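You operate a simulated robot arm through the tools that you are given. There is no shell and no other tool.

You run a simulated robot arm. Do the job below in one go: nothing can be reset, and whatever is moved stays where it is left.

Task
Tip out the yellow mug, stand it back and mop up its spill.
Fine: tip it into the basin; wipe with the blue dishcloth and lay it back where it was; leave the other mug. Set down upright: what you pick out.

The check looks at the end state, three seconds after you hand in, the way a careful person would. Anything else that was tipped, shoved, dropped, spilled or broken makes it a failure.

Robot
A 5-joint arm with a two-finger parallel gripper, fixed in place. Base frame: the origin is at the foot of the arm, x ahead of it, y to its left, z up; the work surface is at about z = 0. Lengths are in mm, angles in degrees, forces in N, time in s.
With the tool pointing down near the work surface it reaches from about 260 to 600 mm from the base axis. Its first joint turns from -66.0 to 66.0 degrees. The tool tilts only in the upright plane through the base axis and itself; it spins freely about its own axis. Payload 1.57 kg.
The TCP is the grasp point between the finger pads, 30 mm short of the fingertips. In the tool frame z runs along the fingers and y along their closing line. The gripper opens to 80 mm. The fingers are 17 mm wide and 12 mm thick; the gripper's body (40 by 82 mm) begins 80 mm behind the TCP.
Orientation is that of the tool frame in the base frame, as a unit quaternion [w, x, y, z]. With the fingers straight down and closing along the base's y, the tool's x points along the base's -x, its y along +y and its z along -z.

Tools
- The arm moves only by the tool step_arm. Its argument "deltas" is a list of rows, each an object (a shift or turn left out is 0, a gripper value left out holds the last) with "delta_pos": the shift along the base's x, y, z in mm, a list of three; "dr": the turn, a rotation vector about the base's x, y, z in degrees, a list of three. In form: [{"delta_pos": [dx, dy, dz], "dr": [ax, ay, az]}, ...]. A call has 1 to 20 rows; each row is the pose to reach, as a shift and turn from the pose commanded when the call began. "fingers" is the closure, from 0 (fully open) to 1 (shut), set as the call begins (left out, the last holds). Rows are played at 5 a second. More than 50 mm and 8.6 degrees between two rows, or a gripper value outside its range, and nothing of the call is played. Where a pose cannot be reached the arm comes as near as it can. A force on the tool above 40 N (or 10 N above the force at the start of the call, whichever is more), or a blocked arm, ends the call early, and 0.2 s more pass. Each finger travels about 153 mm/s and halts on what it meets, pressing with about 32 N; the grip force reading is that of the motor and also rises with nothing between the fingers. The clock runs only during rows and for 0.2 s after the last one: add rows that repeat a pose to give the fingers time. The reply holds the time, the measured pose of the TCP, the force on the tool along the base axes, the opening and the grip force, in the units named above and with some noise, with the torque about the TCP (base axes, N m) and any sound that the robot's microphone picked up, and new pictures: "views" is both (left out), scene, wrist or none.
- Cameras (640 x 400 px; columns grow to the right, rows downward): "scene" is fixed at [14.6, 380.8, 516.1]; the picture's right is [-0.91, -0.41, 0.00], its down [-0.26, 0.58, -0.77] and it looks along [0.32, -0.70, -0.64] (base axes); focal length 214 px, centre (320, 200). "wrist" rides on the gripper at [72, -7, -122] in the tool frame; the picture's right is [0.09, 1.00, 0.00], its down [-0.84, 0.08, -0.54] and it looks along [-0.54, 0.05, 0.84] (tool axes); focal length 238 px, centre (320, 200). There is no depth. A picture from a camera that has moved, and an enlarged one, comes with that camera's place and axes in the base frame and with its lens.
- enlarge(camera, box): a new picture of the part [left, top, right, bottom] of that camera's present view, enlarged. It takes no simulated time.
- sign_off(): hands the job in; it is judged then, once.

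Places have to be worked out from the pictures, the camera data and where the tool is seen. Open the gripper and draw the arm clear of the work before you hand the job in, unless the task says otherwise.

The tools are called after "Emit:" as name(argument=value, ...) on one line, values as JSON. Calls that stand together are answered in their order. step_arm: Moves the arm, as the interface text tells. Its arguments: {"type":"object","properties":{"deltas":{"type":"array","items":{"type":"object","properties":{"delta_pos":{"type":"array","items":{"type":"number"}},"dr":{"type":"array","items":{"type":"number"}}}}},"fingers":{"type":"number"},"views":{"type":"string","enum":["both","scene","wrist","none"]}},"required":["deltas"]} The other tools are called the same way: enlarge (camera, box) takes an enlarged picture of a part of a camera's view; sign_off () hands the job in.

At the start:

```text
time: 0.0
tool_pos: [369.3, -235.3, 288.9]
orientation: [0.0, 0.0, 1.0, -0.001]
force: [-0.1, 0.2, -0.2]
torque: [0.0, 0.01, -0.01]
finger_gap: 80.0
grip_force: 0.0
```

scene: 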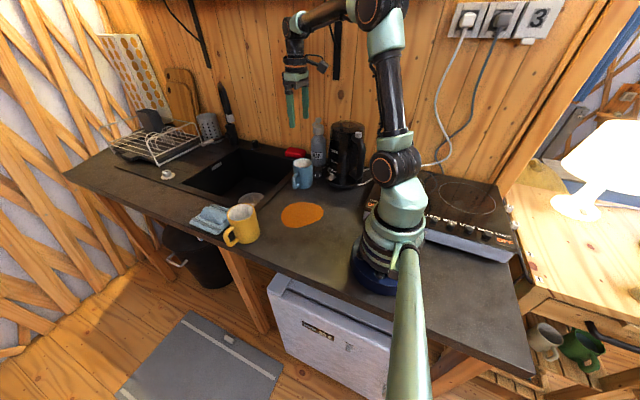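
wrist: 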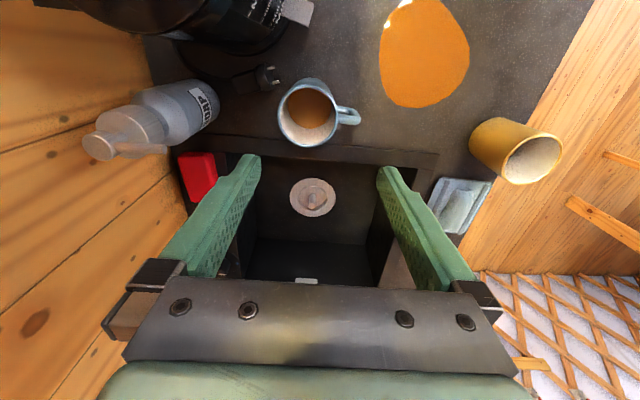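

I'll look closely at the mugs, cloth, spill and basin before I move anything.

Emit:
enlarge(camera="scene", box=[160, 120, 400, 270])

Emit:
enlarge(camera="wrist", box=[260, 0, 600, 240])

```text
2.67 times, centred on (280, 195) of scene
camera zoom: at [14.6, 380.8, 516.1], right [-0.91, -0.41, 0.0], down [-0.26, 0.58, -0.77], along [0.32, -0.7, -0.64], focal length 572 px, centre (427, 213)
```

zoom: 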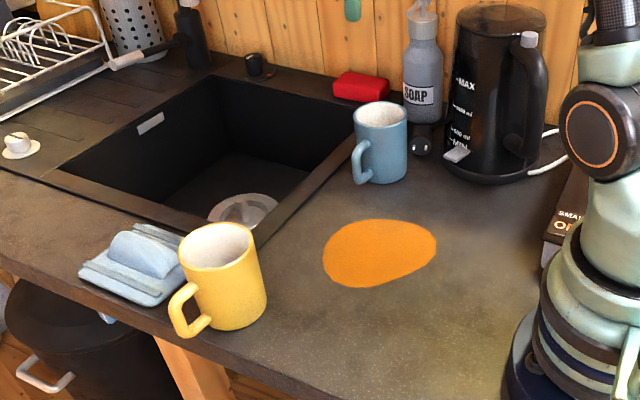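

```text
1.67 times, centred on (430, 120) of wrist
camera zoom: at [296.8, -243.8, 411.9], right [-0.09, 1.0, 0.0], down [0.84, 0.08, 0.54], along [0.54, 0.05, -0.84], focal length 397 px, centre (137, 333)
```

zoom: 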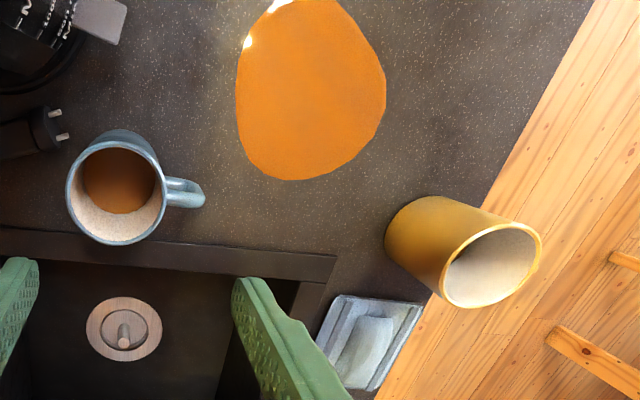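

The yellow mug is near (412, 62), the cloth near (550, 62), the puddle near (297, -84), and the basin covers x > 470, y < -47. I'll move high up and back to look into the mug with the wrist camera.

Emit:
step_arm(deltas=[{"delta_pos": [-10, 42, 2]}, {"delta_pos": [-20, 85, 5]}, {"delta_pos": [-30, 127, 8]}, {"delta_pos": [-40, 170, 10]}, {"delta_pos": [-50, 212, 10]}, {"delta_pos": [-60, 255, 10]}, {"delta_pos": [-69, 297, 10]}, {"delta_pos": [-69, 297, 10]}], fingers=0)

```text
time: 1.8
tool_pos: [299.3, 62.8, 299.1]
orientation: [0.0, 0.001, 1.0, 0.0]
force: [-0.7, 0.0, -1.0]
torque: [0.01, -0.01, 0.0]
finger_gap: 80.2
grip_force: 0.1
camera wrist: at [226.6, 54.5, 421.2], right [-0.09, 1.0, 0.0], down [0.84, 0.08, 0.54], along [0.54, 0.05, -0.84], focal length 238 px, centre (320, 200)
```

scene: 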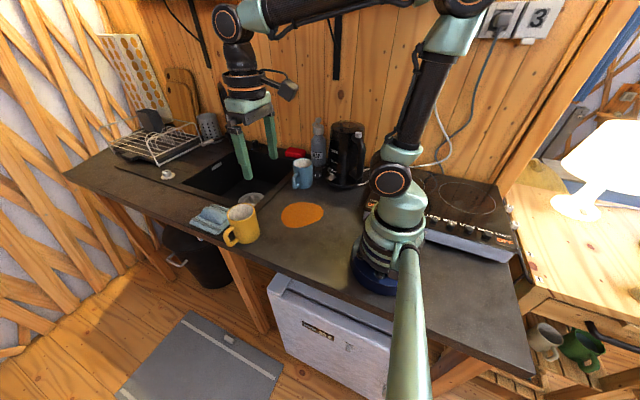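
wrist: 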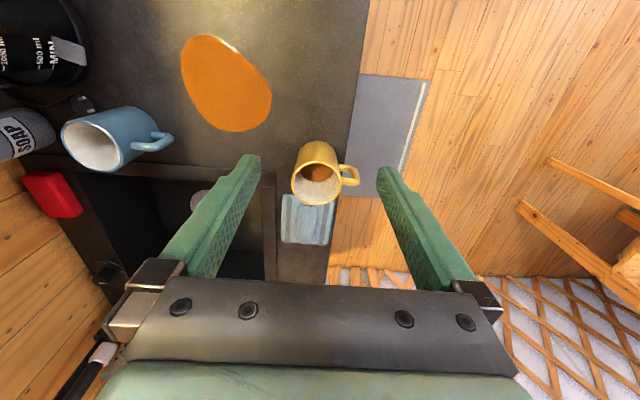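

The mug does hold some orange liquid, and its handle points towards +y. I'll enlarge it to measure.

Emit:
enlarge(camera="wrist", box=[260, 120, 380, 260])

Emit:
enlarge(camera="scene", box=[180, 180, 280, 260])

```text
2.86 times, centred on (320, 190) of wrist
camera zoom: at [226.6, 54.5, 421.2], right [-0.09, 1.0, 0.0], down [0.84, 0.08, 0.54], along [0.54, 0.05, -0.84], focal length 681 px, centre (320, 229)
```

zoom: 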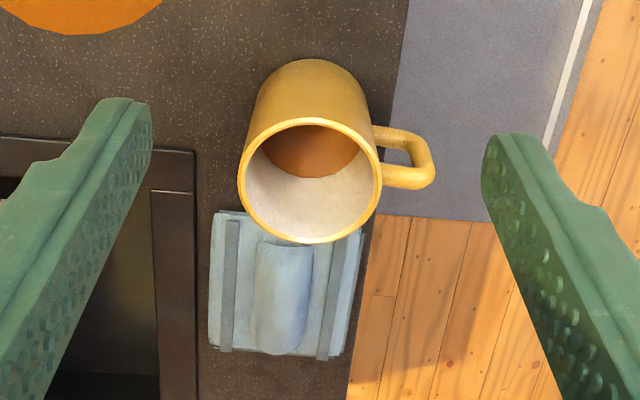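

```text
5.00 times, centred on (230, 220) of scene
camera zoom: at [14.6, 380.9, 516.1], right [-0.91, -0.41, 0.0], down [-0.26, 0.58, -0.77], along [0.32, -0.7, -0.64], focal length 1072 px, centre (770, 100)
```

zoom: 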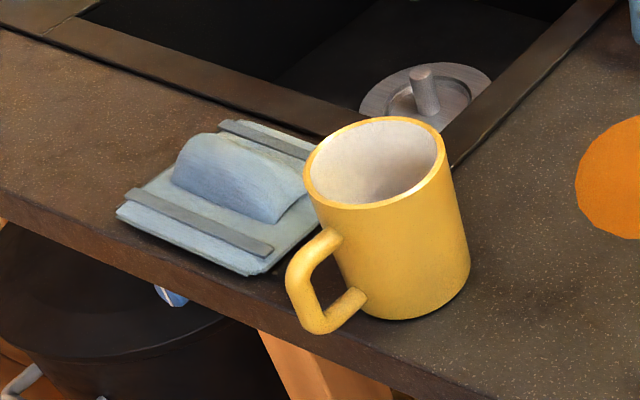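

The mug is about 80 mm across, too wide to grip round the body, and about 93 mm tall, so I'd grip it by the wall. Before touching anything I'll check, empty, how far the tool can tilt up over the basin.

Emit:
step_arm(deltas=[{"delta_pos": [37, -27, 10]}, {"delta_pos": [74, -54, 20]}, {"delta_pos": [111, -81, 30]}, {"delta_pos": [148, -109, 40]}, {"delta_pos": [185, -136, 45]}, {"delta_pos": [221, -163, 50]}, {"delta_pos": [221, -163, 50], "dr": [-1.6, -8.35, 0]}, {"delta_pos": [221, -163, 50], "dr": [-3.2, -16.7, 0]}, {"delta_pos": [221, -163, 50], "dr": [-4.8, -25.0, 0]}, {"delta_pos": [221, -163, 50], "dr": [-6.4, -33.4, 0]}, {"delta_pos": [221, -163, 50], "dr": [-8.0, -41.7, 0]}, {"delta_pos": [221, -163, 50], "dr": [-9.6, -50.1, 0]}, {"delta_pos": [221, -163, 50], "dr": [-11.2, -58.4, 0]}, {"delta_pos": [221, -163, 50], "dr": [-12.9, -66.8, 0]}, {"delta_pos": [221, -163, 50], "dr": [-14.5, -75.1, 0]}, {"delta_pos": [221, -163, 50], "dr": [-16.1, -83.5, 0]}, {"delta_pos": [221, -163, 50], "dr": [-17.0, -88.4, 0]}, {"delta_pos": [221, -163, 50], "dr": [-17.0, -88.4, 0]}])

```text
time: 5.6
tool_pos: [521.1, -101.0, 349.5]
orientation: [0.694, 0.001, 0.707, -0.135]
force: [0.4, -0.1, 0.5]
torque: [-0.01, 0.0, -0.03]
finger_gap: 79.9
grip_force: 0.0
camera wrist: at [397.3, -99.4, 280.2], right [0.18, 0.94, -0.28], down [-0.49, 0.33, 0.81], along [0.85, -0.01, 0.52], focal length 238 px, centre (320, 200)
```

scene: 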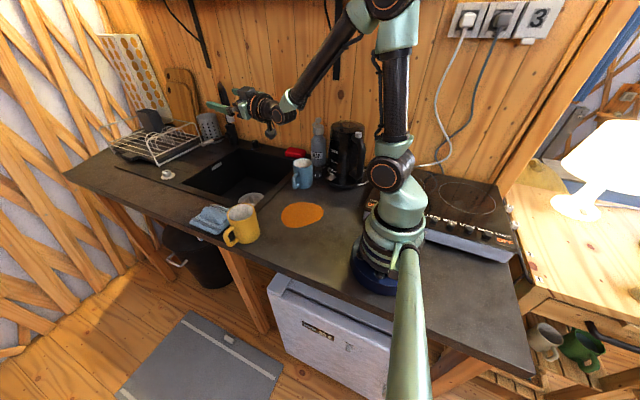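
wrist: 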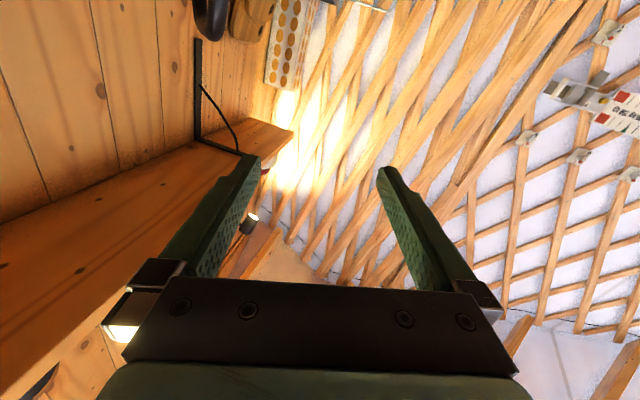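

Horizontal is reachable at (520, -100, 350). I'll keep tilting upward to find the limit.

Emit:
step_arm(deltas=[{"dr": [-1.6, -8.35, 0]}, {"dr": [-3.2, -16.7, 0]}, {"dr": [-4.8, -25.0, 0]}, {"dr": [-6.4, -33.4, 0]}, {"dr": [-8.0, -41.7, 0]}, {"dr": [-8.0, -41.7, 0]}])

```text
time: 7.0
tool_pos: [529.4, -104.6, 357.6]
orientation: [0.898, 0.002, 0.403, -0.174]
force: [1.2, 0.0, 1.2]
torque: [0.02, 0.01, -0.02]
finger_gap: 80.3
grip_force: 0.0
out of reach, approached as far as the arm can: row 5, 6
camera wrist: at [482.3, -115.8, 224.1], right [0.37, 0.91, -0.2], down [-0.88, 0.41, 0.23], along [0.29, 0.1, 0.95], focal length 238 px, centre (320, 200)
```

scene: 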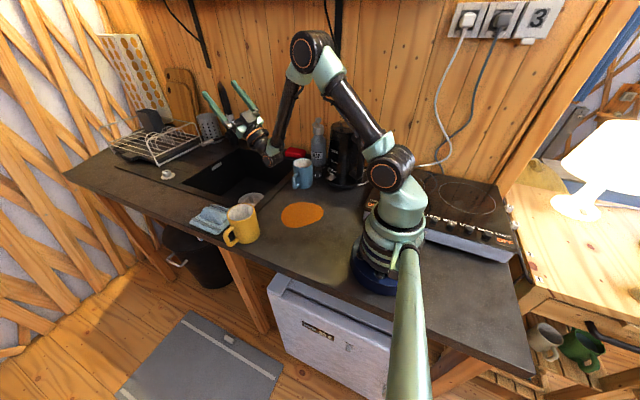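
wrist: 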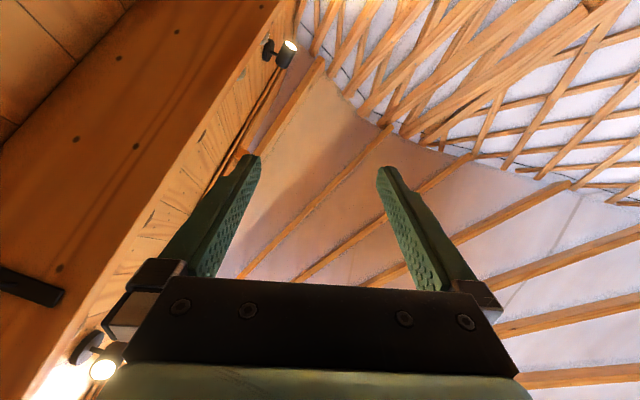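

The tool reaches about 40° above horizontal, so a vertical wall grip can tip the mug about 125–130°. I'll check the pour pose I plan to use over the basin, around (560, -190, 320).

Emit:
step_arm(deltas=[{"dr": [1.57, 8.15, 0]}, {"dr": [1.57, 8.15, 0]}], views="none")

Emit:
step_arm(deltas=[{"delta_pos": [10, -30, -10], "dr": [0, 0, -2.6]}, {"delta_pos": [25, -60, -20], "dr": [0, 0, -5.2]}, {"delta_pos": [40, -90, -29], "dr": [0, 0, -7.8]}, {"delta_pos": [40, -90, -29], "dr": [0, 0, -7.8]}])

```text
time: 7.6
tool_pos: [529.9, -104.7, 356.7]
orientation: [0.867, 0.001, 0.469, -0.167]
force: [0.1, -0.5, 0.1]
torque: [0.01, 0.0, -0.01]
finger_gap: 79.8
grip_force: 0.0
```

```text
time: 8.6
tool_pos: [569.5, -193.3, 328.5]
orientation: [0.855, 0.032, 0.466, -0.226]
force: [1.0, -0.2, 0.6]
torque: [0.0, 0.01, -0.04]
finger_gap: 79.9
grip_force: 0.1
camera wrist: at [503.7, -193.1, 203.1], right [0.46, 0.86, -0.23], down [-0.78, 0.51, 0.36], along [0.43, 0.01, 0.9], focal length 238 px, centre (320, 200)
```

scene: 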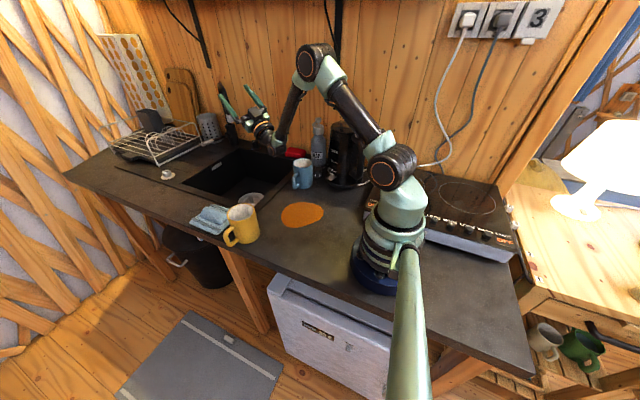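
wrist: 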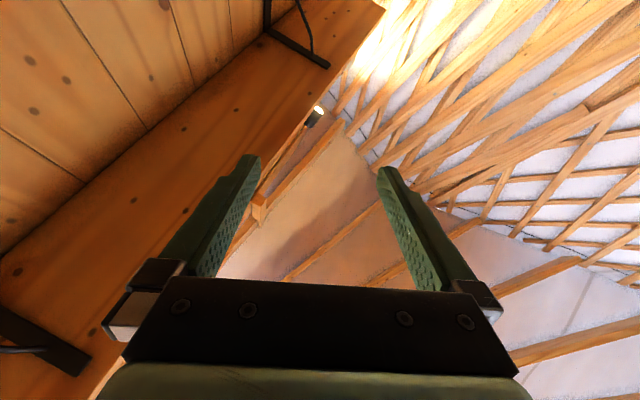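

The pour pose works with the tool 34° above horizontal. I'll untilt back to pointing straight down while drawing inward a little.

Emit:
step_arm(deltas=[{"delta_pos": [-4, 1, 1], "dr": [2.6, 7.85, 0]}, {"delta_pos": [-8, 3, 3], "dr": [5.2, 15.7, 0]}, {"delta_pos": [-12, 4, 4], "dr": [7.9, 23.5, 0]}, {"delta_pos": [-16, 5, 5], "dr": [10.5, 31.4, 0]}, {"delta_pos": [-20, 7, 7], "dr": [13.1, 39.2, 0]}, {"delta_pos": [-24, 8, 8], "dr": [15.7, 47.0, 0]}, {"delta_pos": [-28, 9, 9], "dr": [18.3, 54.9, 0]}, {"delta_pos": [-32, 11, 11], "dr": [21.0, 62.8, 0]}, {"delta_pos": [-36, 12, 12], "dr": [23.6, 70.6, 0]}, {"delta_pos": [-40, 13, 13], "dr": [26.2, 78.4, 0]}, {"delta_pos": [-44, 15, 15], "dr": [28.8, 86.3, 0]}, {"delta_pos": [-48, 16, 16], "dr": [31.4, 94.1, 0]}, {"delta_pos": [-52, 18, 18], "dr": [34.1, 102.0, 0]}, {"delta_pos": [-56, 19, 19], "dr": [36.7, 109.8, 0]}, {"delta_pos": [-58, 20, 20], "dr": [39.4, 117.4, 0]}, {"delta_pos": [-58, 20, 20], "dr": [39.4, 117.4, 0]}])

```text
time: 12.0
tool_pos: [507.3, -172.2, 346.4]
orientation: [0.001, 0.067, 0.998, 0.0]
force: [-0.3, 0.5, -0.3]
torque: [0.01, -0.02, -0.01]
finger_gap: 79.9
grip_force: 0.1
out of reach, approached as far as the arm can: row 15, 16
camera wrist: at [433.6, -169.9, 468.2], right [0.04, 1.0, 0.0], down [0.84, -0.03, 0.55], along [0.54, -0.02, -0.84], focal length 238 px, centre (320, 200)
```

scene: 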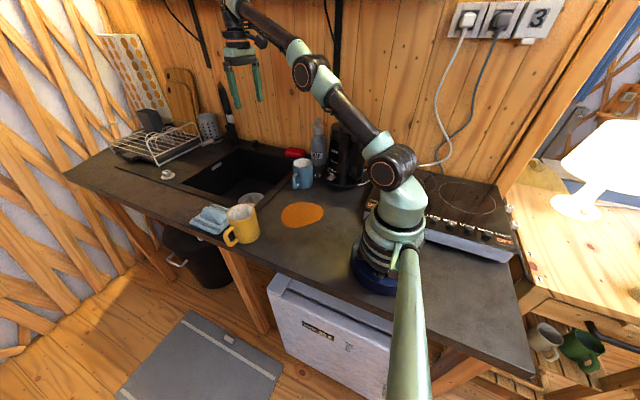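
wrist: 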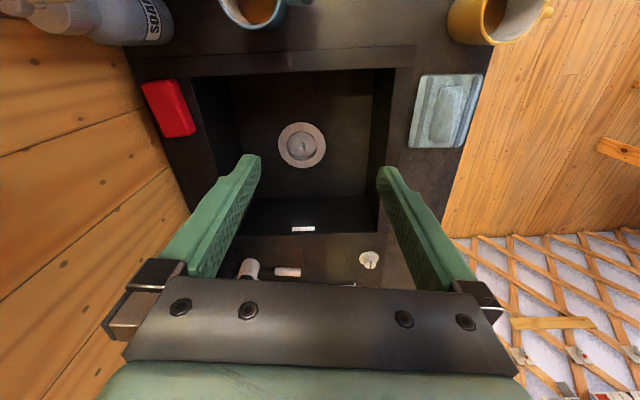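

The tool is vertical again and the path is proven. I'll move above the mug's far wall near (445, 70), spin so the fingers close radially, and set the opening to about 44 mm.

Emit:
step_arm(deltas=[{"delta_pos": [-7, 27, -5], "dr": [0, 0, -8.15]}, {"delta_pos": [-14, 54, -10], "dr": [0, 0, -16.3]}, {"delta_pos": [-21, 81, -20], "dr": [0, 0, -24.5]}, {"delta_pos": [-28, 108, -30], "dr": [0, 0, -32.6]}, {"delta_pos": [-35, 135, -40], "dr": [0, 0, -40.8]}, {"delta_pos": [-42, 162, -50], "dr": [0, 0, -48.9]}, {"delta_pos": [-49, 189, -60], "dr": [0, 0, -57.1]}, {"delta_pos": [-56, 216, -80], "dr": [0, 0, -65.2]}, {"delta_pos": [-62, 242, -110], "dr": [0, 0, -73.4]}, {"delta_pos": [-62, 242, -146], "dr": [0, 0, -73.4]}, {"delta_pos": [-62, 242, -146], "dr": [0, 0, -73.4]}], fingers=0.45)

```text
time: 14.4
tool_pos: [444.6, 69.2, 199.8]
orientation: [-0.001, 0.65, 0.76, -0.002]
force: [0.1, -0.4, 0.2]
torque: [-0.04, 0.04, -0.03]
finger_gap: 43.9
grip_force: 0.1
camera wrist: at [426.5, 138.6, 322.4], right [0.97, 0.25, 0.0], down [0.21, -0.81, 0.54], along [0.13, -0.53, -0.84], focal length 238 px, centre (320, 200)
```

scene: 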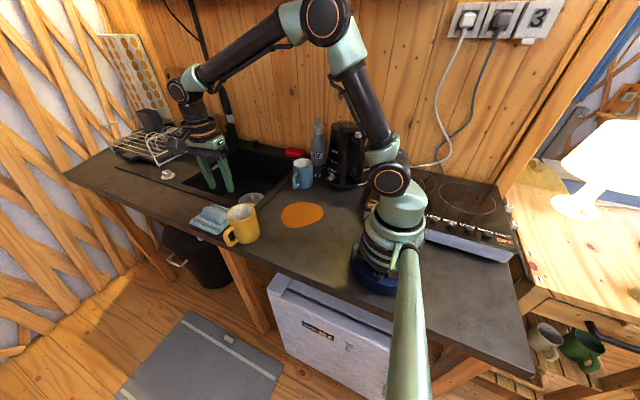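
wrist: 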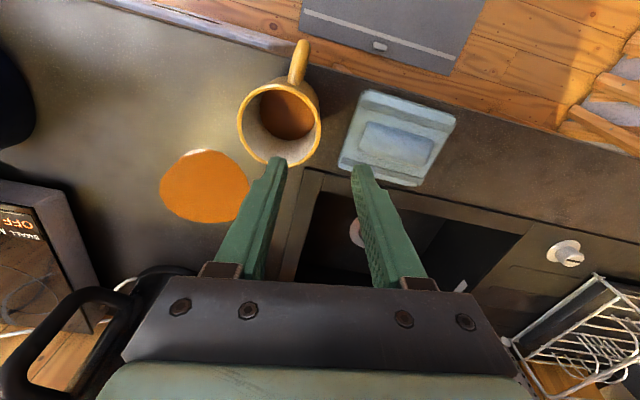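

I'll enlarge the wrist view to measure the mug's rim against the fingers.

Emit:
enlarge(camera="wrist", box=[200, 20, 420, 200])

Emit:
enlarge(camera="scene", box=[160, 130, 300, 250])

```text
2.22 times, centred on (310, 110) of wrist
camera zoom: at [426.5, 138.6, 322.4], right [0.97, 0.25, 0.0], down [0.21, -0.81, 0.54], along [0.13, -0.53, -0.84], focal length 530 px, centre (342, 400)
```

zoom: 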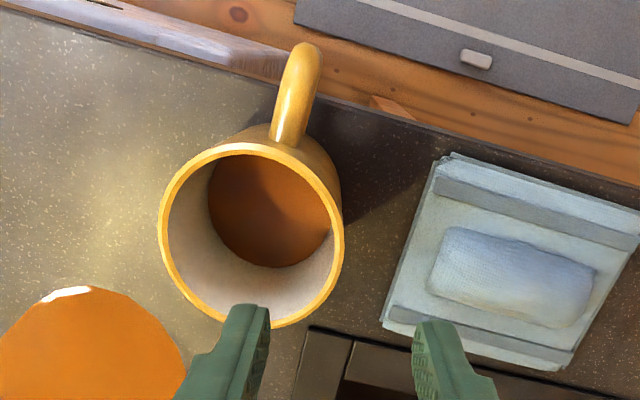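

```text
3.33 times, centred on (230, 190) of scene
camera zoom: at [14.6, 380.8, 516.1], right [-0.91, -0.41, 0.0], down [-0.26, 0.58, -0.77], along [0.32, -0.7, -0.64], focal length 715 px, centre (620, 233)
```

zoom: 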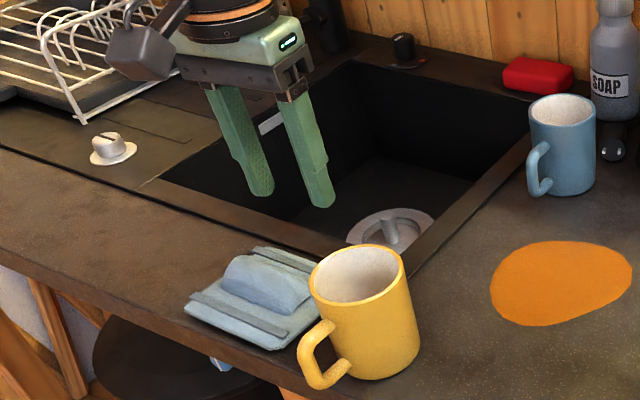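

I put the mug centre at about (406, 64.5), with outer diameter 79.5 and rim at z≈93, so the far wall mid-line is near (443.5, 70.3). I'll descend until the tips are just above the rim and check.

Emit:
step_arm(deltas=[{"delta_pos": [-0.5, 0.5, -25]}, {"delta_pos": [-1.1, 1, -50]}, {"delta_pos": [-1.1, 1, -70]}, {"delta_pos": [-1.1, 1, -70]}])

Emit:
enlarge(camera="wrist", box=[180, 0, 460, 240])

Emit:
enlarge(camera="scene", box=[180, 150, 280, 250])

```text
time: 15.4
tool_pos: [443.9, 70.8, 130.1]
orientation: [-0.002, 0.65, 0.76, -0.002]
force: [0.5, 0.0, 0.7]
torque: [0.03, 0.0, -0.02]
finger_gap: 43.9
grip_force: 0.1
camera wrist: at [426.1, 139.6, 252.4], right [0.97, 0.25, 0.0], down [0.21, -0.81, 0.54], along [0.13, -0.53, -0.84], focal length 238 px, centre (320, 200)
```

scene: 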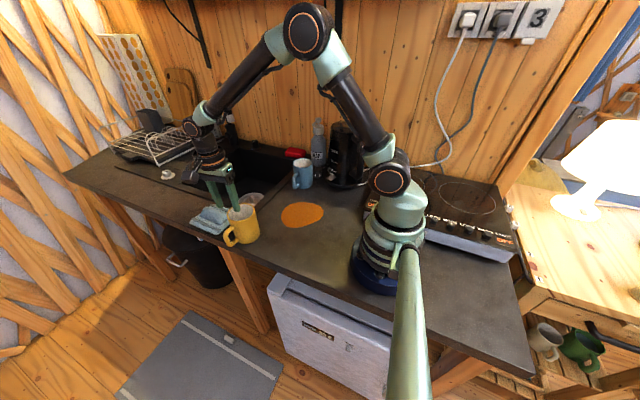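
wrist: 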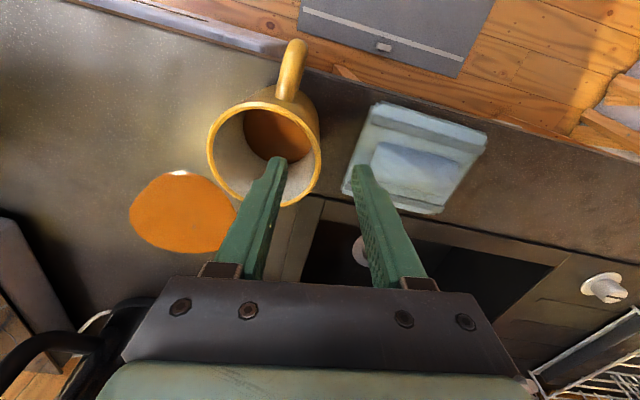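

```text
1.67 times, centred on (320, 120) of wrist
camera zoom: at [426.1, 139.6, 252.4], right [0.97, 0.25, 0.0], down [0.21, -0.81, 0.54], along [0.13, -0.53, -0.84], focal length 397 px, centre (320, 333)
```

zoom: 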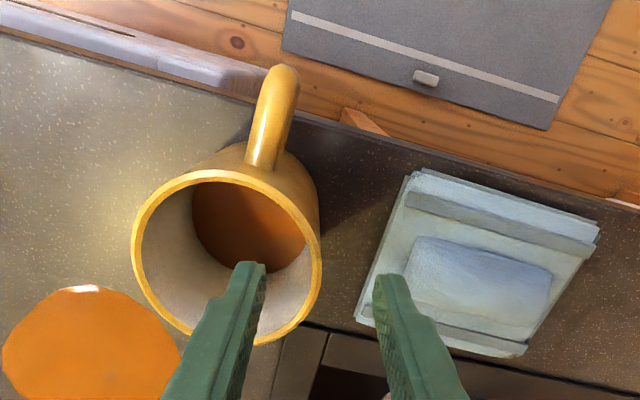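

```text
4.00 times, centred on (230, 200) of scene
camera zoom: at [14.6, 380.8, 516.1], right [-0.91, -0.41, 0.0], down [-0.26, 0.58, -0.77], along [0.32, -0.7, -0.64], focal length 858 px, centre (680, 200)
```

zoom: 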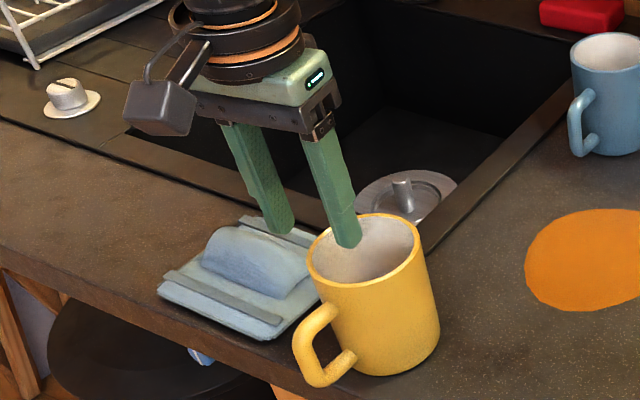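

The far wall is centred between the fingers, and the outer finger clears the cloth by about 9 mm. I'll descend to z=70.

Emit:
step_arm(deltas=[{"delta_pos": [-0.3, 0, -15]}, {"delta_pos": [-0.3, 0, -30]}, {"delta_pos": [-0.3, 0, -45]}, {"delta_pos": [-0.3, 0, -60]}, {"delta_pos": [-0.3, 0, -60]}])

Emit:
enlarge(camera="wrist", box=[160, 0, 480, 240])

Emit:
enlarge(camera="scene", box=[180, 150, 280, 250])

```text
time: 16.6
tool_pos: [443.3, 71.1, 70.0]
orientation: [-0.001, 0.65, 0.76, -0.002]
force: [-0.5, -0.2, -0.5]
torque: [0.01, -0.02, -0.02]
finger_gap: 44.1
grip_force: 0.1
camera wrist: at [425.5, 139.9, 192.2], right [0.97, 0.25, 0.0], down [0.21, -0.81, 0.54], along [0.13, -0.53, -0.84], focal length 238 px, centre (320, 200)
```

scene: 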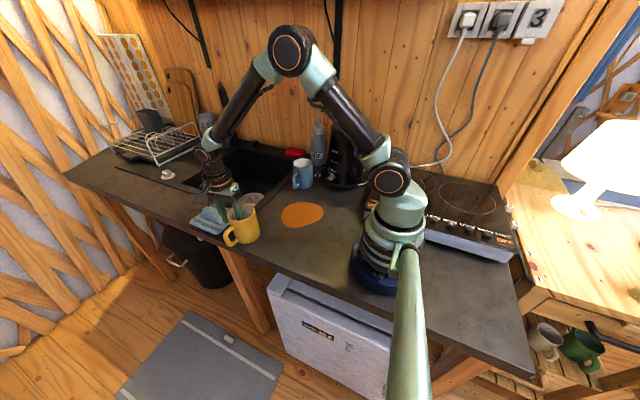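
wrist: 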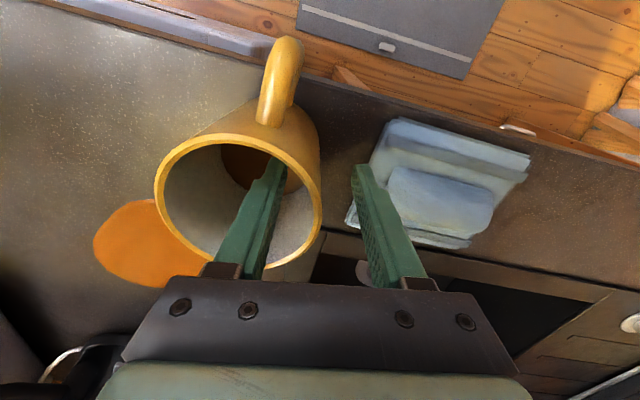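

```text
1.67 times, centred on (320, 120) of wrist
camera zoom: at [425.5, 139.9, 192.2], right [0.97, 0.25, 0.0], down [0.21, -0.81, 0.54], along [0.13, -0.53, -0.84], focal length 397 px, centre (320, 333)
```

zoom: 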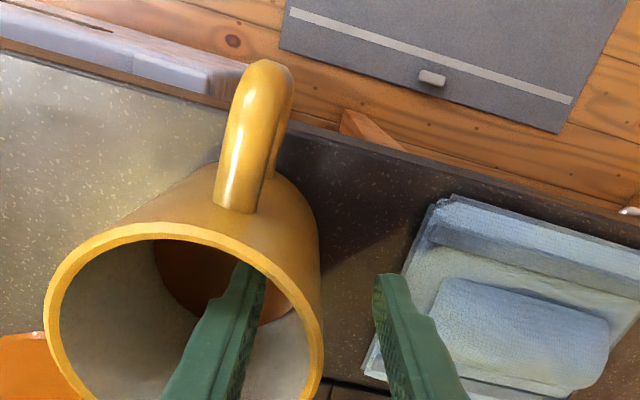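

```text
4.00 times, centred on (230, 200) of scene
camera zoom: at [14.6, 380.8, 516.1], right [-0.91, -0.41, 0.0], down [-0.26, 0.58, -0.77], along [0.32, -0.7, -0.64], focal length 858 px, centre (680, 200)
```

zoom: 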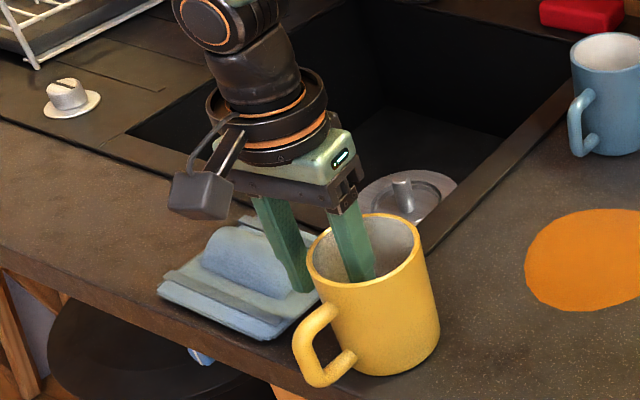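

Projecting the TCP axis, the wall sits about 2 mm inward of it. I'll shift 1.7 mm and close in stages.

Emit:
step_arm(deltas=[{"delta_pos": [-1.7, -0.2, 0]}, {"delta_pos": [-1.7, -0.2, 0]}], views="none")

Emit:
step_arm(deltas=[{"delta_pos": [0, 0, 0]}, {"delta_pos": [0, 0, 0]}], fingers=0.86, views="none")

Emit:
step_arm(deltas=[{"delta_pos": [0, 0, 0]}, {"delta_pos": [0, 0, 0]}, {"delta_pos": [0, 0, 0]}], fingers=1.0, views="both")

```text
time: 17.2
tool_pos: [442.5, 71.1, 70.3]
orientation: [-0.002, 0.65, 0.76, -0.001]
force: [-0.6, 0.2, -0.4]
torque: [0.01, -0.02, -0.03]
finger_gap: 43.9
grip_force: 0.0
```

```text
time: 17.8
tool_pos: [442.5, 70.4, 69.3]
orientation: [-0.001, 0.651, 0.759, -0.001]
force: [1.6, 0.0, 0.1]
torque: [0.0, 0.0, 0.0]
finger_gap: 11.1
grip_force: 0.0
```

```text
time: 18.6
tool_pos: [442.3, 71.5, 70.9]
orientation: [-0.001, 0.65, 0.76, -0.001]
force: [-1.2, -2.4, 13.6]
torque: [-0.02, 1.0, 0.11]
finger_gap: 4.1
grip_force: 25.1
camera wrist: at [424.1, 139.6, 192.9], right [0.97, 0.25, 0.0], down [0.21, -0.81, 0.54], along [0.13, -0.53, -0.84], focal length 238 px, centre (320, 200)
```

scene: 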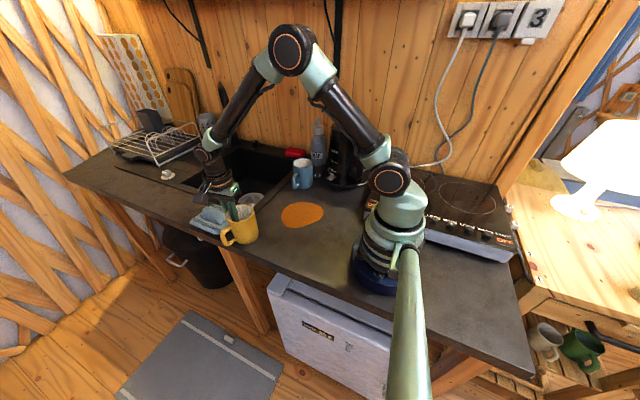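
wrist: 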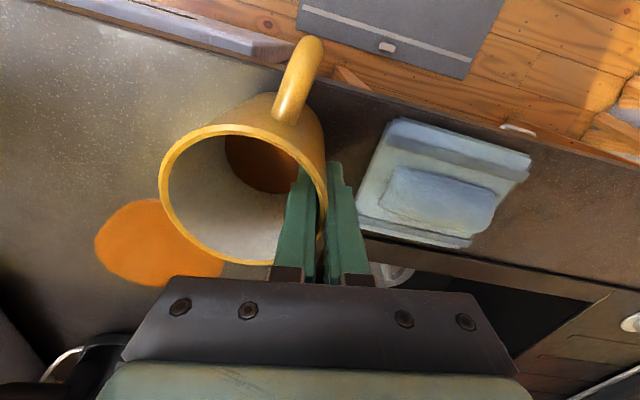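

The wall is gripped (4.1 mm gap, 25 N), with some reaction from the table. I'll lift slowly and see whether the mug comes up level.

Emit:
step_arm(deltas=[{"delta_pos": [0, 0, 5]}, {"delta_pos": [0, 0, 12]}, {"delta_pos": [0, 0, 20]}, {"delta_pos": [0, 0, 30]}, {"delta_pos": [0, 0, 30]}])

Emit:
enlarge(camera="scene", box=[180, 150, 280, 250])

```text
time: 19.8
tool_pos: [441.4, 70.0, 100.9]
orientation: [0.0, 0.651, 0.759, -0.002]
force: [0.4, 0.5, -2.1]
torque: [0.0, -0.12, 0.01]
finger_gap: 4.1
grip_force: 24.7
camera wrist: at [424.0, 139.3, 222.6], right [0.97, 0.25, 0.0], down [0.21, -0.81, 0.54], along [0.13, -0.53, -0.84], focal length 238 px, centre (320, 200)
```

scene: 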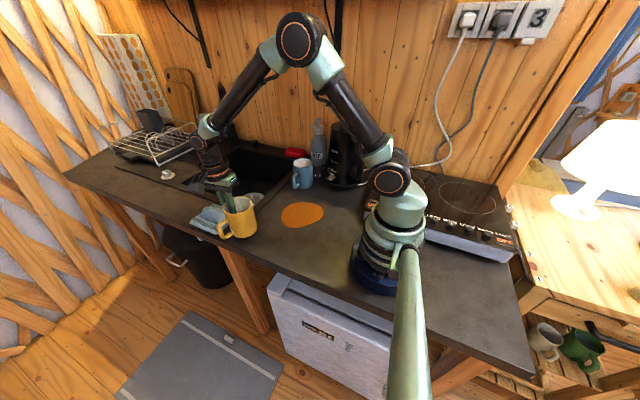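
wrist: 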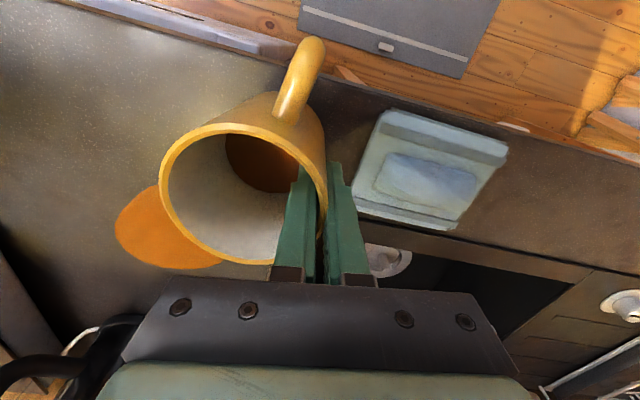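

```text
4.00 times, centred on (230, 200) of scene
camera zoom: at [14.6, 380.8, 516.1], right [-0.91, -0.41, 0.0], down [-0.26, 0.58, -0.77], along [0.32, -0.7, -0.64], focal length 858 px, centre (680, 200)
```

zoom: 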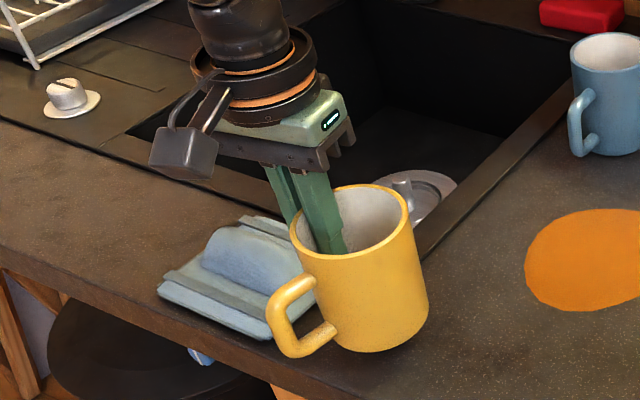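

The mug lifted clean (about 2 N). I'll raise it, then swing it gently over the basin at height with the tool still vertical.

Emit:
step_arm(deltas=[{"delta_pos": [0, 0, 25]}, {"delta_pos": [0, 0, 50]}, {"delta_pos": [0, 0, 75]}, {"delta_pos": [0, 0, 100]}, {"delta_pos": [10.1, -23.2, 111], "dr": [0, 0, -3.08]}, {"delta_pos": [18.9, -47.2, 122], "dr": [0, 0, -6.16]}, {"delta_pos": [26.5, -72, 133], "dr": [0, 0, -9.24]}, {"delta_pos": [32.7, -97.4, 144], "dr": [0, 0, -12.31]}, {"delta_pos": [37.5, -123.6, 155], "dr": [0, 0, -15.39]}, {"delta_pos": [40.8, -150.5, 166], "dr": [0, 0, -18.47]}, {"delta_pos": [42.6, -177.8, 177], "dr": [0, 0, -21.55]}, {"delta_pos": [42.9, -205.4, 188], "dr": [0, 0, -24.62]}, {"delta_pos": [41.6, -233.5, 199], "dr": [0, 0, -27.7]}, {"delta_pos": [41.6, -233.5, 199], "dr": [0, 0, -27.7]}, {"delta_pos": [41.6, -233.5, 199], "dr": [0, 0, -27.7]}])

```text
time: 23.0
tool_pos: [483.7, -162.7, 299.1]
orientation: [-0.001, 0.813, 0.583, -0.001]
force: [1.0, -0.2, -3.5]
torque: [-0.07, -0.06, -0.04]
finger_gap: 3.8
grip_force: 24.3
camera wrist: at [500.7, -94.2, 421.4], right [0.97, -0.23, 0.0], down [-0.19, -0.82, 0.54], along [-0.13, -0.53, -0.84], focal length 238 px, centre (320, 200)
```

scene: 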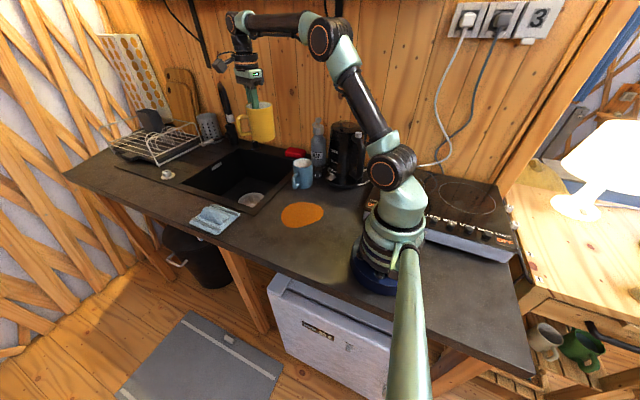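
wrist: 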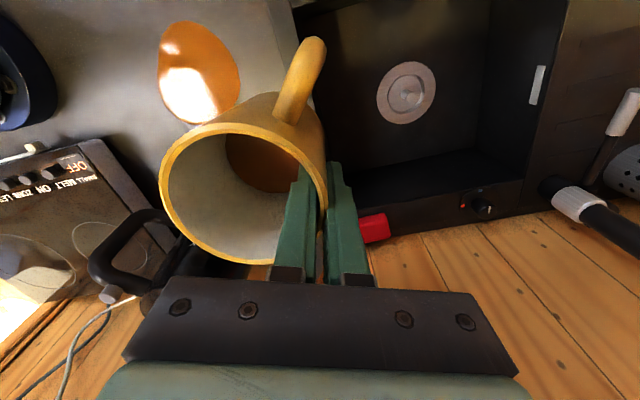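

The mug is firmly held over the basin side. I'll move outward over the basin and tip it gradually to about 124°, so the stream leaves the rim at r≈570–625, well inside the basin.

Emit:
step_arm(deltas=[{"delta_pos": [8.05, -2.7, 2], "dr": [-1.99, -5.87, 0]}, {"delta_pos": [16.1, -5.5, 4], "dr": [-3.98, -11.75, 0]}, {"delta_pos": [24.2, -8.2, 6], "dr": [-5.96, -17.62, 0]}, {"delta_pos": [32.2, -10.9, 8], "dr": [-7.95, -23.49, 0]}, {"delta_pos": [40.3, -13.7, 10], "dr": [-9.94, -29.36, 0]}, {"delta_pos": [48.3, -16.4, 12], "dr": [-11.93, -35.24, 0]}, {"delta_pos": [56.4, -19.1, 14], "dr": [-13.91, -41.11, 0]}, {"delta_pos": [64.4, -21.8, 16], "dr": [-15.9, -46.98, 0]}, {"delta_pos": [72.5, -24.6, 18], "dr": [-17.89, -52.85, 0]}, {"delta_pos": [80.5, -27.3, 20], "dr": [-19.88, -58.73, 0]}, {"delta_pos": [80.5, -27.3, 20], "dr": [-21.86, -64.6, 0]}, {"delta_pos": [80.5, -27.3, 20], "dr": [-23.85, -70.47, 0]}, {"delta_pos": [80.5, -27.3, 20], "dr": [-25.84, -76.34, 0]}, {"delta_pos": [80.5, -27.3, 20], "dr": [-27.83, -82.22, 0]}, {"delta_pos": [80.5, -27.3, 20], "dr": [-29.82, -88.09, 0]}, {"delta_pos": [80.5, -27.3, 20], "dr": [-31.8, -93.96, 0]}, {"delta_pos": [80.5, -27.3, 20], "dr": [-33.79, -99.84, 0]}, {"delta_pos": [80.5, -27.3, 20], "dr": [-35.78, -105.7, 0]}, {"delta_pos": [80.5, -27.3, 20], "dr": [-37.77, -111.6, 0]}, {"delta_pos": [80.5, -27.3, 20], "dr": [-39.75, -117.5, 0]}])

Emit:
enlarge(camera="scene", box=[160, 60, 340, 220])

```text
time: 27.2
tool_pos: [563.8, -190.2, 319.5]
orientation: [0.717, 0.382, 0.274, 0.514]
force: [0.1, -0.6, -2.3]
torque: [0.0, 0.11, -0.01]
finger_gap: 3.9
grip_force: 24.5
camera wrist: at [494.2, -91.9, 246.2], right [-0.5, 0.27, 0.83], down [-0.73, -0.64, -0.24], along [0.46, -0.73, 0.51], focal length 238 px, centre (320, 200)
```

scene: 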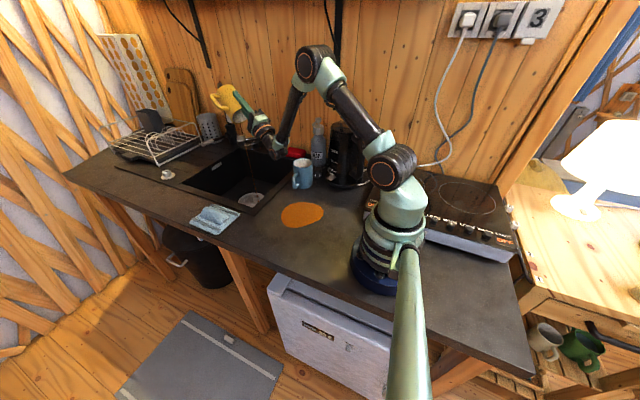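
wrist: 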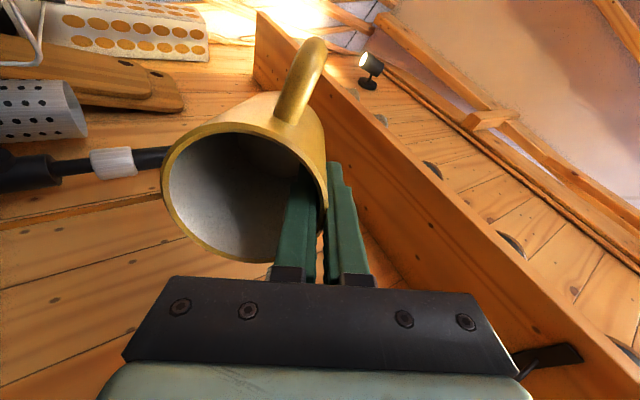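

```text
2.50 times, centred on (250, 140) of scene
camera zoom: at [14.6, 380.8, 516.1], right [-0.91, -0.41, 0.0], down [-0.26, 0.58, -0.77], along [0.32, -0.7, -0.64], focal length 536 px, centre (495, 350)
```

zoom: 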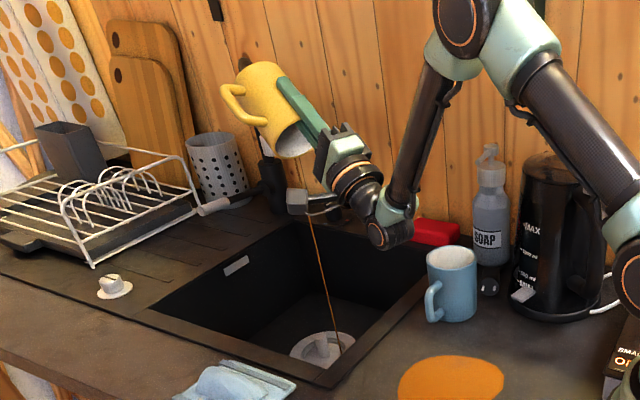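

The stream falls into the basin by the drain and the mug interior now looks empty. I'll hold here for a few seconds so the last drops go.

Emit:
step_arm(deltas=[{"delta_pos": [0, 0, 0]}, {"delta_pos": [0, 0, 0]}, {"delta_pos": [0, 0, 0]}, {"delta_pos": [0, 0, 0]}, {"delta_pos": [0, 0, 0]}, {"delta_pos": [0, 0, 0]}, {"delta_pos": [0, 0, 0]}, {"delta_pos": [0, 0, 0]}, {"delta_pos": [0, 0, 0]}, {"delta_pos": [0, 0, 0]}, {"delta_pos": [0, 0, 0]}, {"delta_pos": [0, 0, 0]}, {"delta_pos": [0, 0, 0]}, {"delta_pos": [0, 0, 0]}, {"delta_pos": [0, 0, 0]}], views="wrist")

Emit:
enlarge(camera="scene", box=[160, 60, 340, 220])

```text
time: 30.4
tool_pos: [564.5, -189.9, 319.4]
orientation: [0.716, 0.383, 0.274, 0.515]
force: [-0.2, -0.4, -2.4]
torque: [-0.01, 0.1, 0.04]
finger_gap: 3.7
grip_force: 24.3
camera wrist: at [494.1, -91.9, 246.3], right [-0.5, 0.26, 0.83], down [-0.73, -0.64, -0.24], along [0.46, -0.73, 0.51], focal length 238 px, centre (320, 200)
```

wrist: 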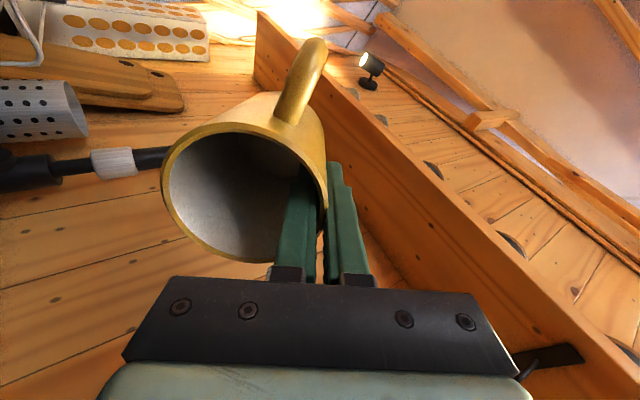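

```text
2.50 times, centred on (250, 140) of scene
camera zoom: at [14.6, 380.8, 516.1], right [-0.91, -0.41, 0.0], down [-0.26, 0.58, -0.77], along [0.32, -0.7, -0.64], focal length 536 px, centre (495, 350)
```

zoom: 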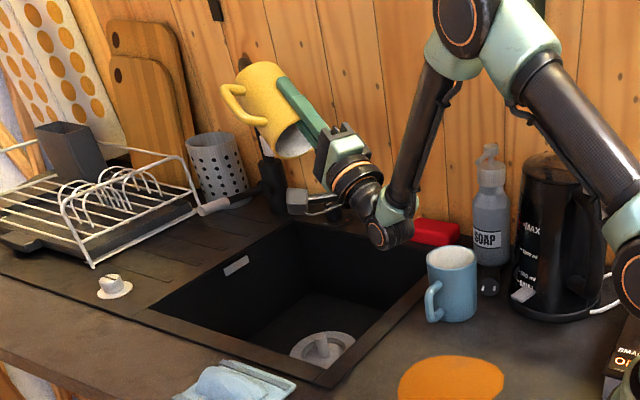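

The stream has stopped and the mug is empty. I'll turn it upright, retracing the path.

Emit:
step_arm(deltas=[{"dr": [2.65, 7.83, 0]}, {"dr": [5.3, 15.66, 0]}, {"dr": [7.95, 23.49, 0]}, {"dr": [10.6, 31.33, 0]}, {"dr": [13.25, 39.16, 0]}, {"dr": [15.9, 46.99, 0]}, {"dr": [18.55, 54.82, 0]}, {"delta_pos": [-10, 3.4, -2.5], "dr": [21.2, 62.65, 0]}, {"delta_pos": [-20, 6.8, -5], "dr": [23.85, 70.48, 0]}, {"delta_pos": [-30, 10.2, -7.5], "dr": [26.5, 78.31, 0]}, {"delta_pos": [-40, 13.7, -10], "dr": [29.15, 86.15, 0]}, {"delta_pos": [-50, 17.1, -12.5], "dr": [31.8, 93.98, 0]}, {"delta_pos": [-60, 20.5, -15], "dr": [34.45, 101.8, 0]}, {"delta_pos": [-70, 23.9, -17.5], "dr": [37.1, 109.6, 0]}, {"delta_pos": [-80.5, 27.3, -20], "dr": [39.75, 117.5, 0]}, {"delta_pos": [-80.5, 27.3, -20], "dr": [39.75, 117.5, 0]}])

```text
time: 33.8
tool_pos: [482.7, -162.1, 298.8]
orientation: [-0.002, 0.813, 0.582, -0.001]
force: [0.0, 0.4, -2.1]
torque: [-0.06, -0.08, -0.01]
finger_gap: 3.4
grip_force: 24.7
camera wrist: at [500.2, -93.9, 421.3], right [0.97, -0.23, 0.0], down [-0.19, -0.82, 0.54], along [-0.13, -0.53, -0.84], focal length 238 px, centre (320, 200)
```

scene: 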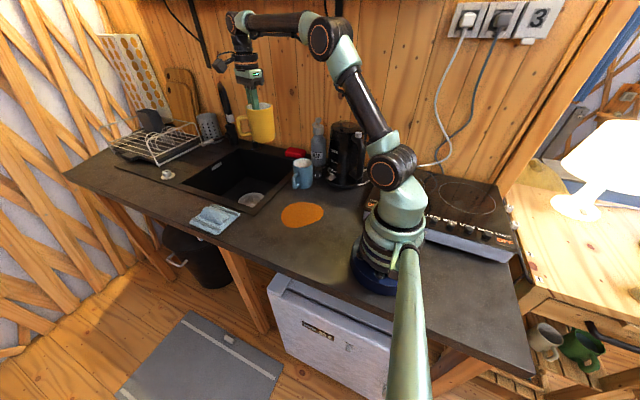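
wrist: 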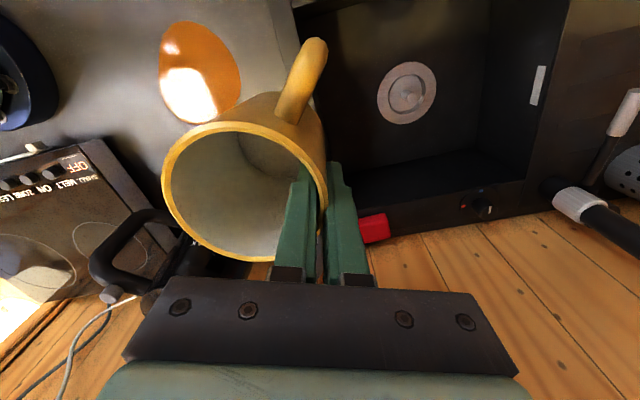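

The mug is upright and empty. I see a small mark on the rim in the wrist view, so I'll look closer before carrying it back.

Emit:
enlarge(camera="wrist", box=[140, 30, 360, 290])

```text
1.54 times, centred on (250, 160) of wrist
camera zoom: at [500.2, -93.9, 421.3], right [0.97, -0.23, 0.0], down [-0.19, -0.82, 0.54], along [-0.13, -0.53, -0.84], focal length 367 px, centre (428, 262)
```

zoom: 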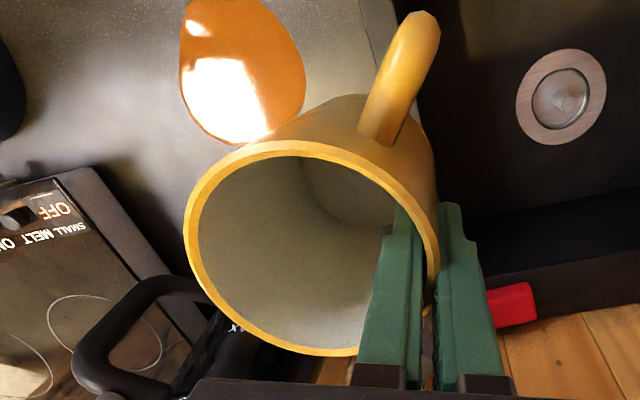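

It's clean and empty. I'll swing back along the same arc to above the mug's original spot.

Emit:
step_arm(deltas=[{"delta_pos": [1.3, 28.1, -11], "dr": [0, 0, 3.08]}, {"delta_pos": [1.0, 55.7, -22], "dr": [0, 0, 6.16]}, {"delta_pos": [-0.8, 83, -33], "dr": [0, 0, 9.24]}, {"delta_pos": [-4.1, 109.9, -44], "dr": [0, 0, 12.32]}, {"delta_pos": [-8.9, 136.1, -55], "dr": [0, 0, 15.39]}, {"delta_pos": [-15.1, 161.5, -66], "dr": [0, 0, 18.47]}, {"delta_pos": [-22.7, 186.3, -77], "dr": [0, 0, 21.55]}, {"delta_pos": [-31.5, 210.3, -88], "dr": [0, 0, 24.62]}, {"delta_pos": [-41.6, 233.5, -99], "dr": [0, 0, 27.7]}, {"delta_pos": [-41.6, 233.5, -125], "dr": [0, 0, 27.7]}, {"delta_pos": [-41.6, 233.5, -150], "dr": [0, 0, 27.7]}, {"delta_pos": [-41.6, 233.5, -175], "dr": [0, 0, 27.7]}, {"delta_pos": [-41.6, 233.5, -199], "dr": [0, 0, 27.7]}, {"delta_pos": [-41.6, 233.5, -199], "dr": [0, 0, 27.7]}])

Emit:
enlarge(camera="scene", box=[180, 150, 280, 250])

```text
time: 36.8
tool_pos: [442.3, 71.1, 99.1]
orientation: [-0.001, 0.65, 0.76, -0.002]
force: [-0.1, -0.8, -3.6]
torque: [0.0, -0.12, 0.02]
finger_gap: 3.3
grip_force: 24.7
camera wrist: at [423.7, 139.7, 222.7], right [0.97, 0.25, 0.0], down [0.21, -0.81, 0.54], along [0.13, -0.53, -0.84], focal length 238 px, centre (320, 200)
```

scene: 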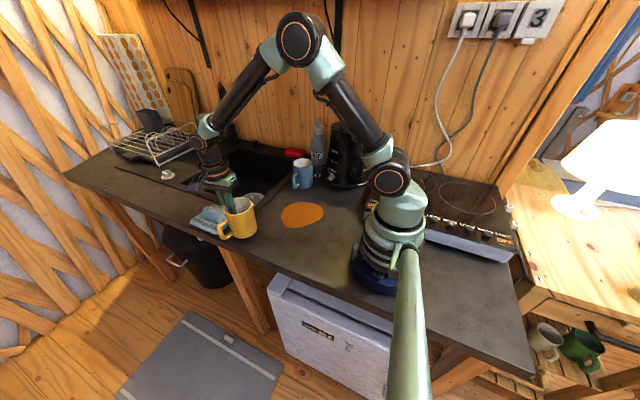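
wrist: 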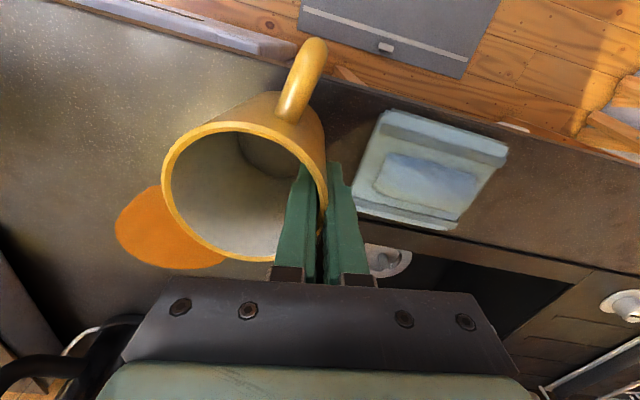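

```text
4.00 times, centred on (230, 200) of scene
camera zoom: at [14.6, 380.8, 516.1], right [-0.91, -0.41, 0.0], down [-0.26, 0.58, -0.77], along [0.32, -0.7, -0.64], focal length 858 px, centre (680, 200)
```

zoom: 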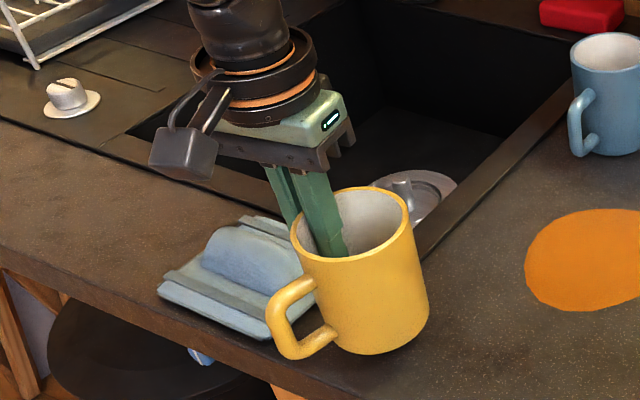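

It's back above its spot. I'll lower it gently, reading the force near contact.

Emit:
step_arm(deltas=[{"delta_pos": [0, 0, -6]}, {"delta_pos": [0, 0, -12]}, {"delta_pos": [0, 0, -18]}, {"delta_pos": [0, 0, -23]}, {"delta_pos": [0, 0, -26]}, {"delta_pos": [0, 0, -26]}], views="none")

Emit:
step_arm(deltas=[{"delta_pos": [0, 0, -1]}, {"delta_pos": [0, 0, -2]}, {"delta_pos": [0, 0, -2]}], views="none")

```text
time: 38.2
tool_pos: [441.4, 70.9, 74.0]
orientation: [0.0, 0.65, 0.76, -0.001]
force: [-0.6, 0.0, -1.9]
torque: [-0.02, -0.11, 0.04]
finger_gap: 3.7
grip_force: 24.2
```

```text
time: 39.0
tool_pos: [441.3, 71.0, 73.3]
orientation: [-0.002, 0.649, 0.761, -0.001]
force: [-0.7, -0.2, 7.7]
torque: [0.14, 0.71, 0.05]
finger_gap: 3.7
grip_force: 24.3
```

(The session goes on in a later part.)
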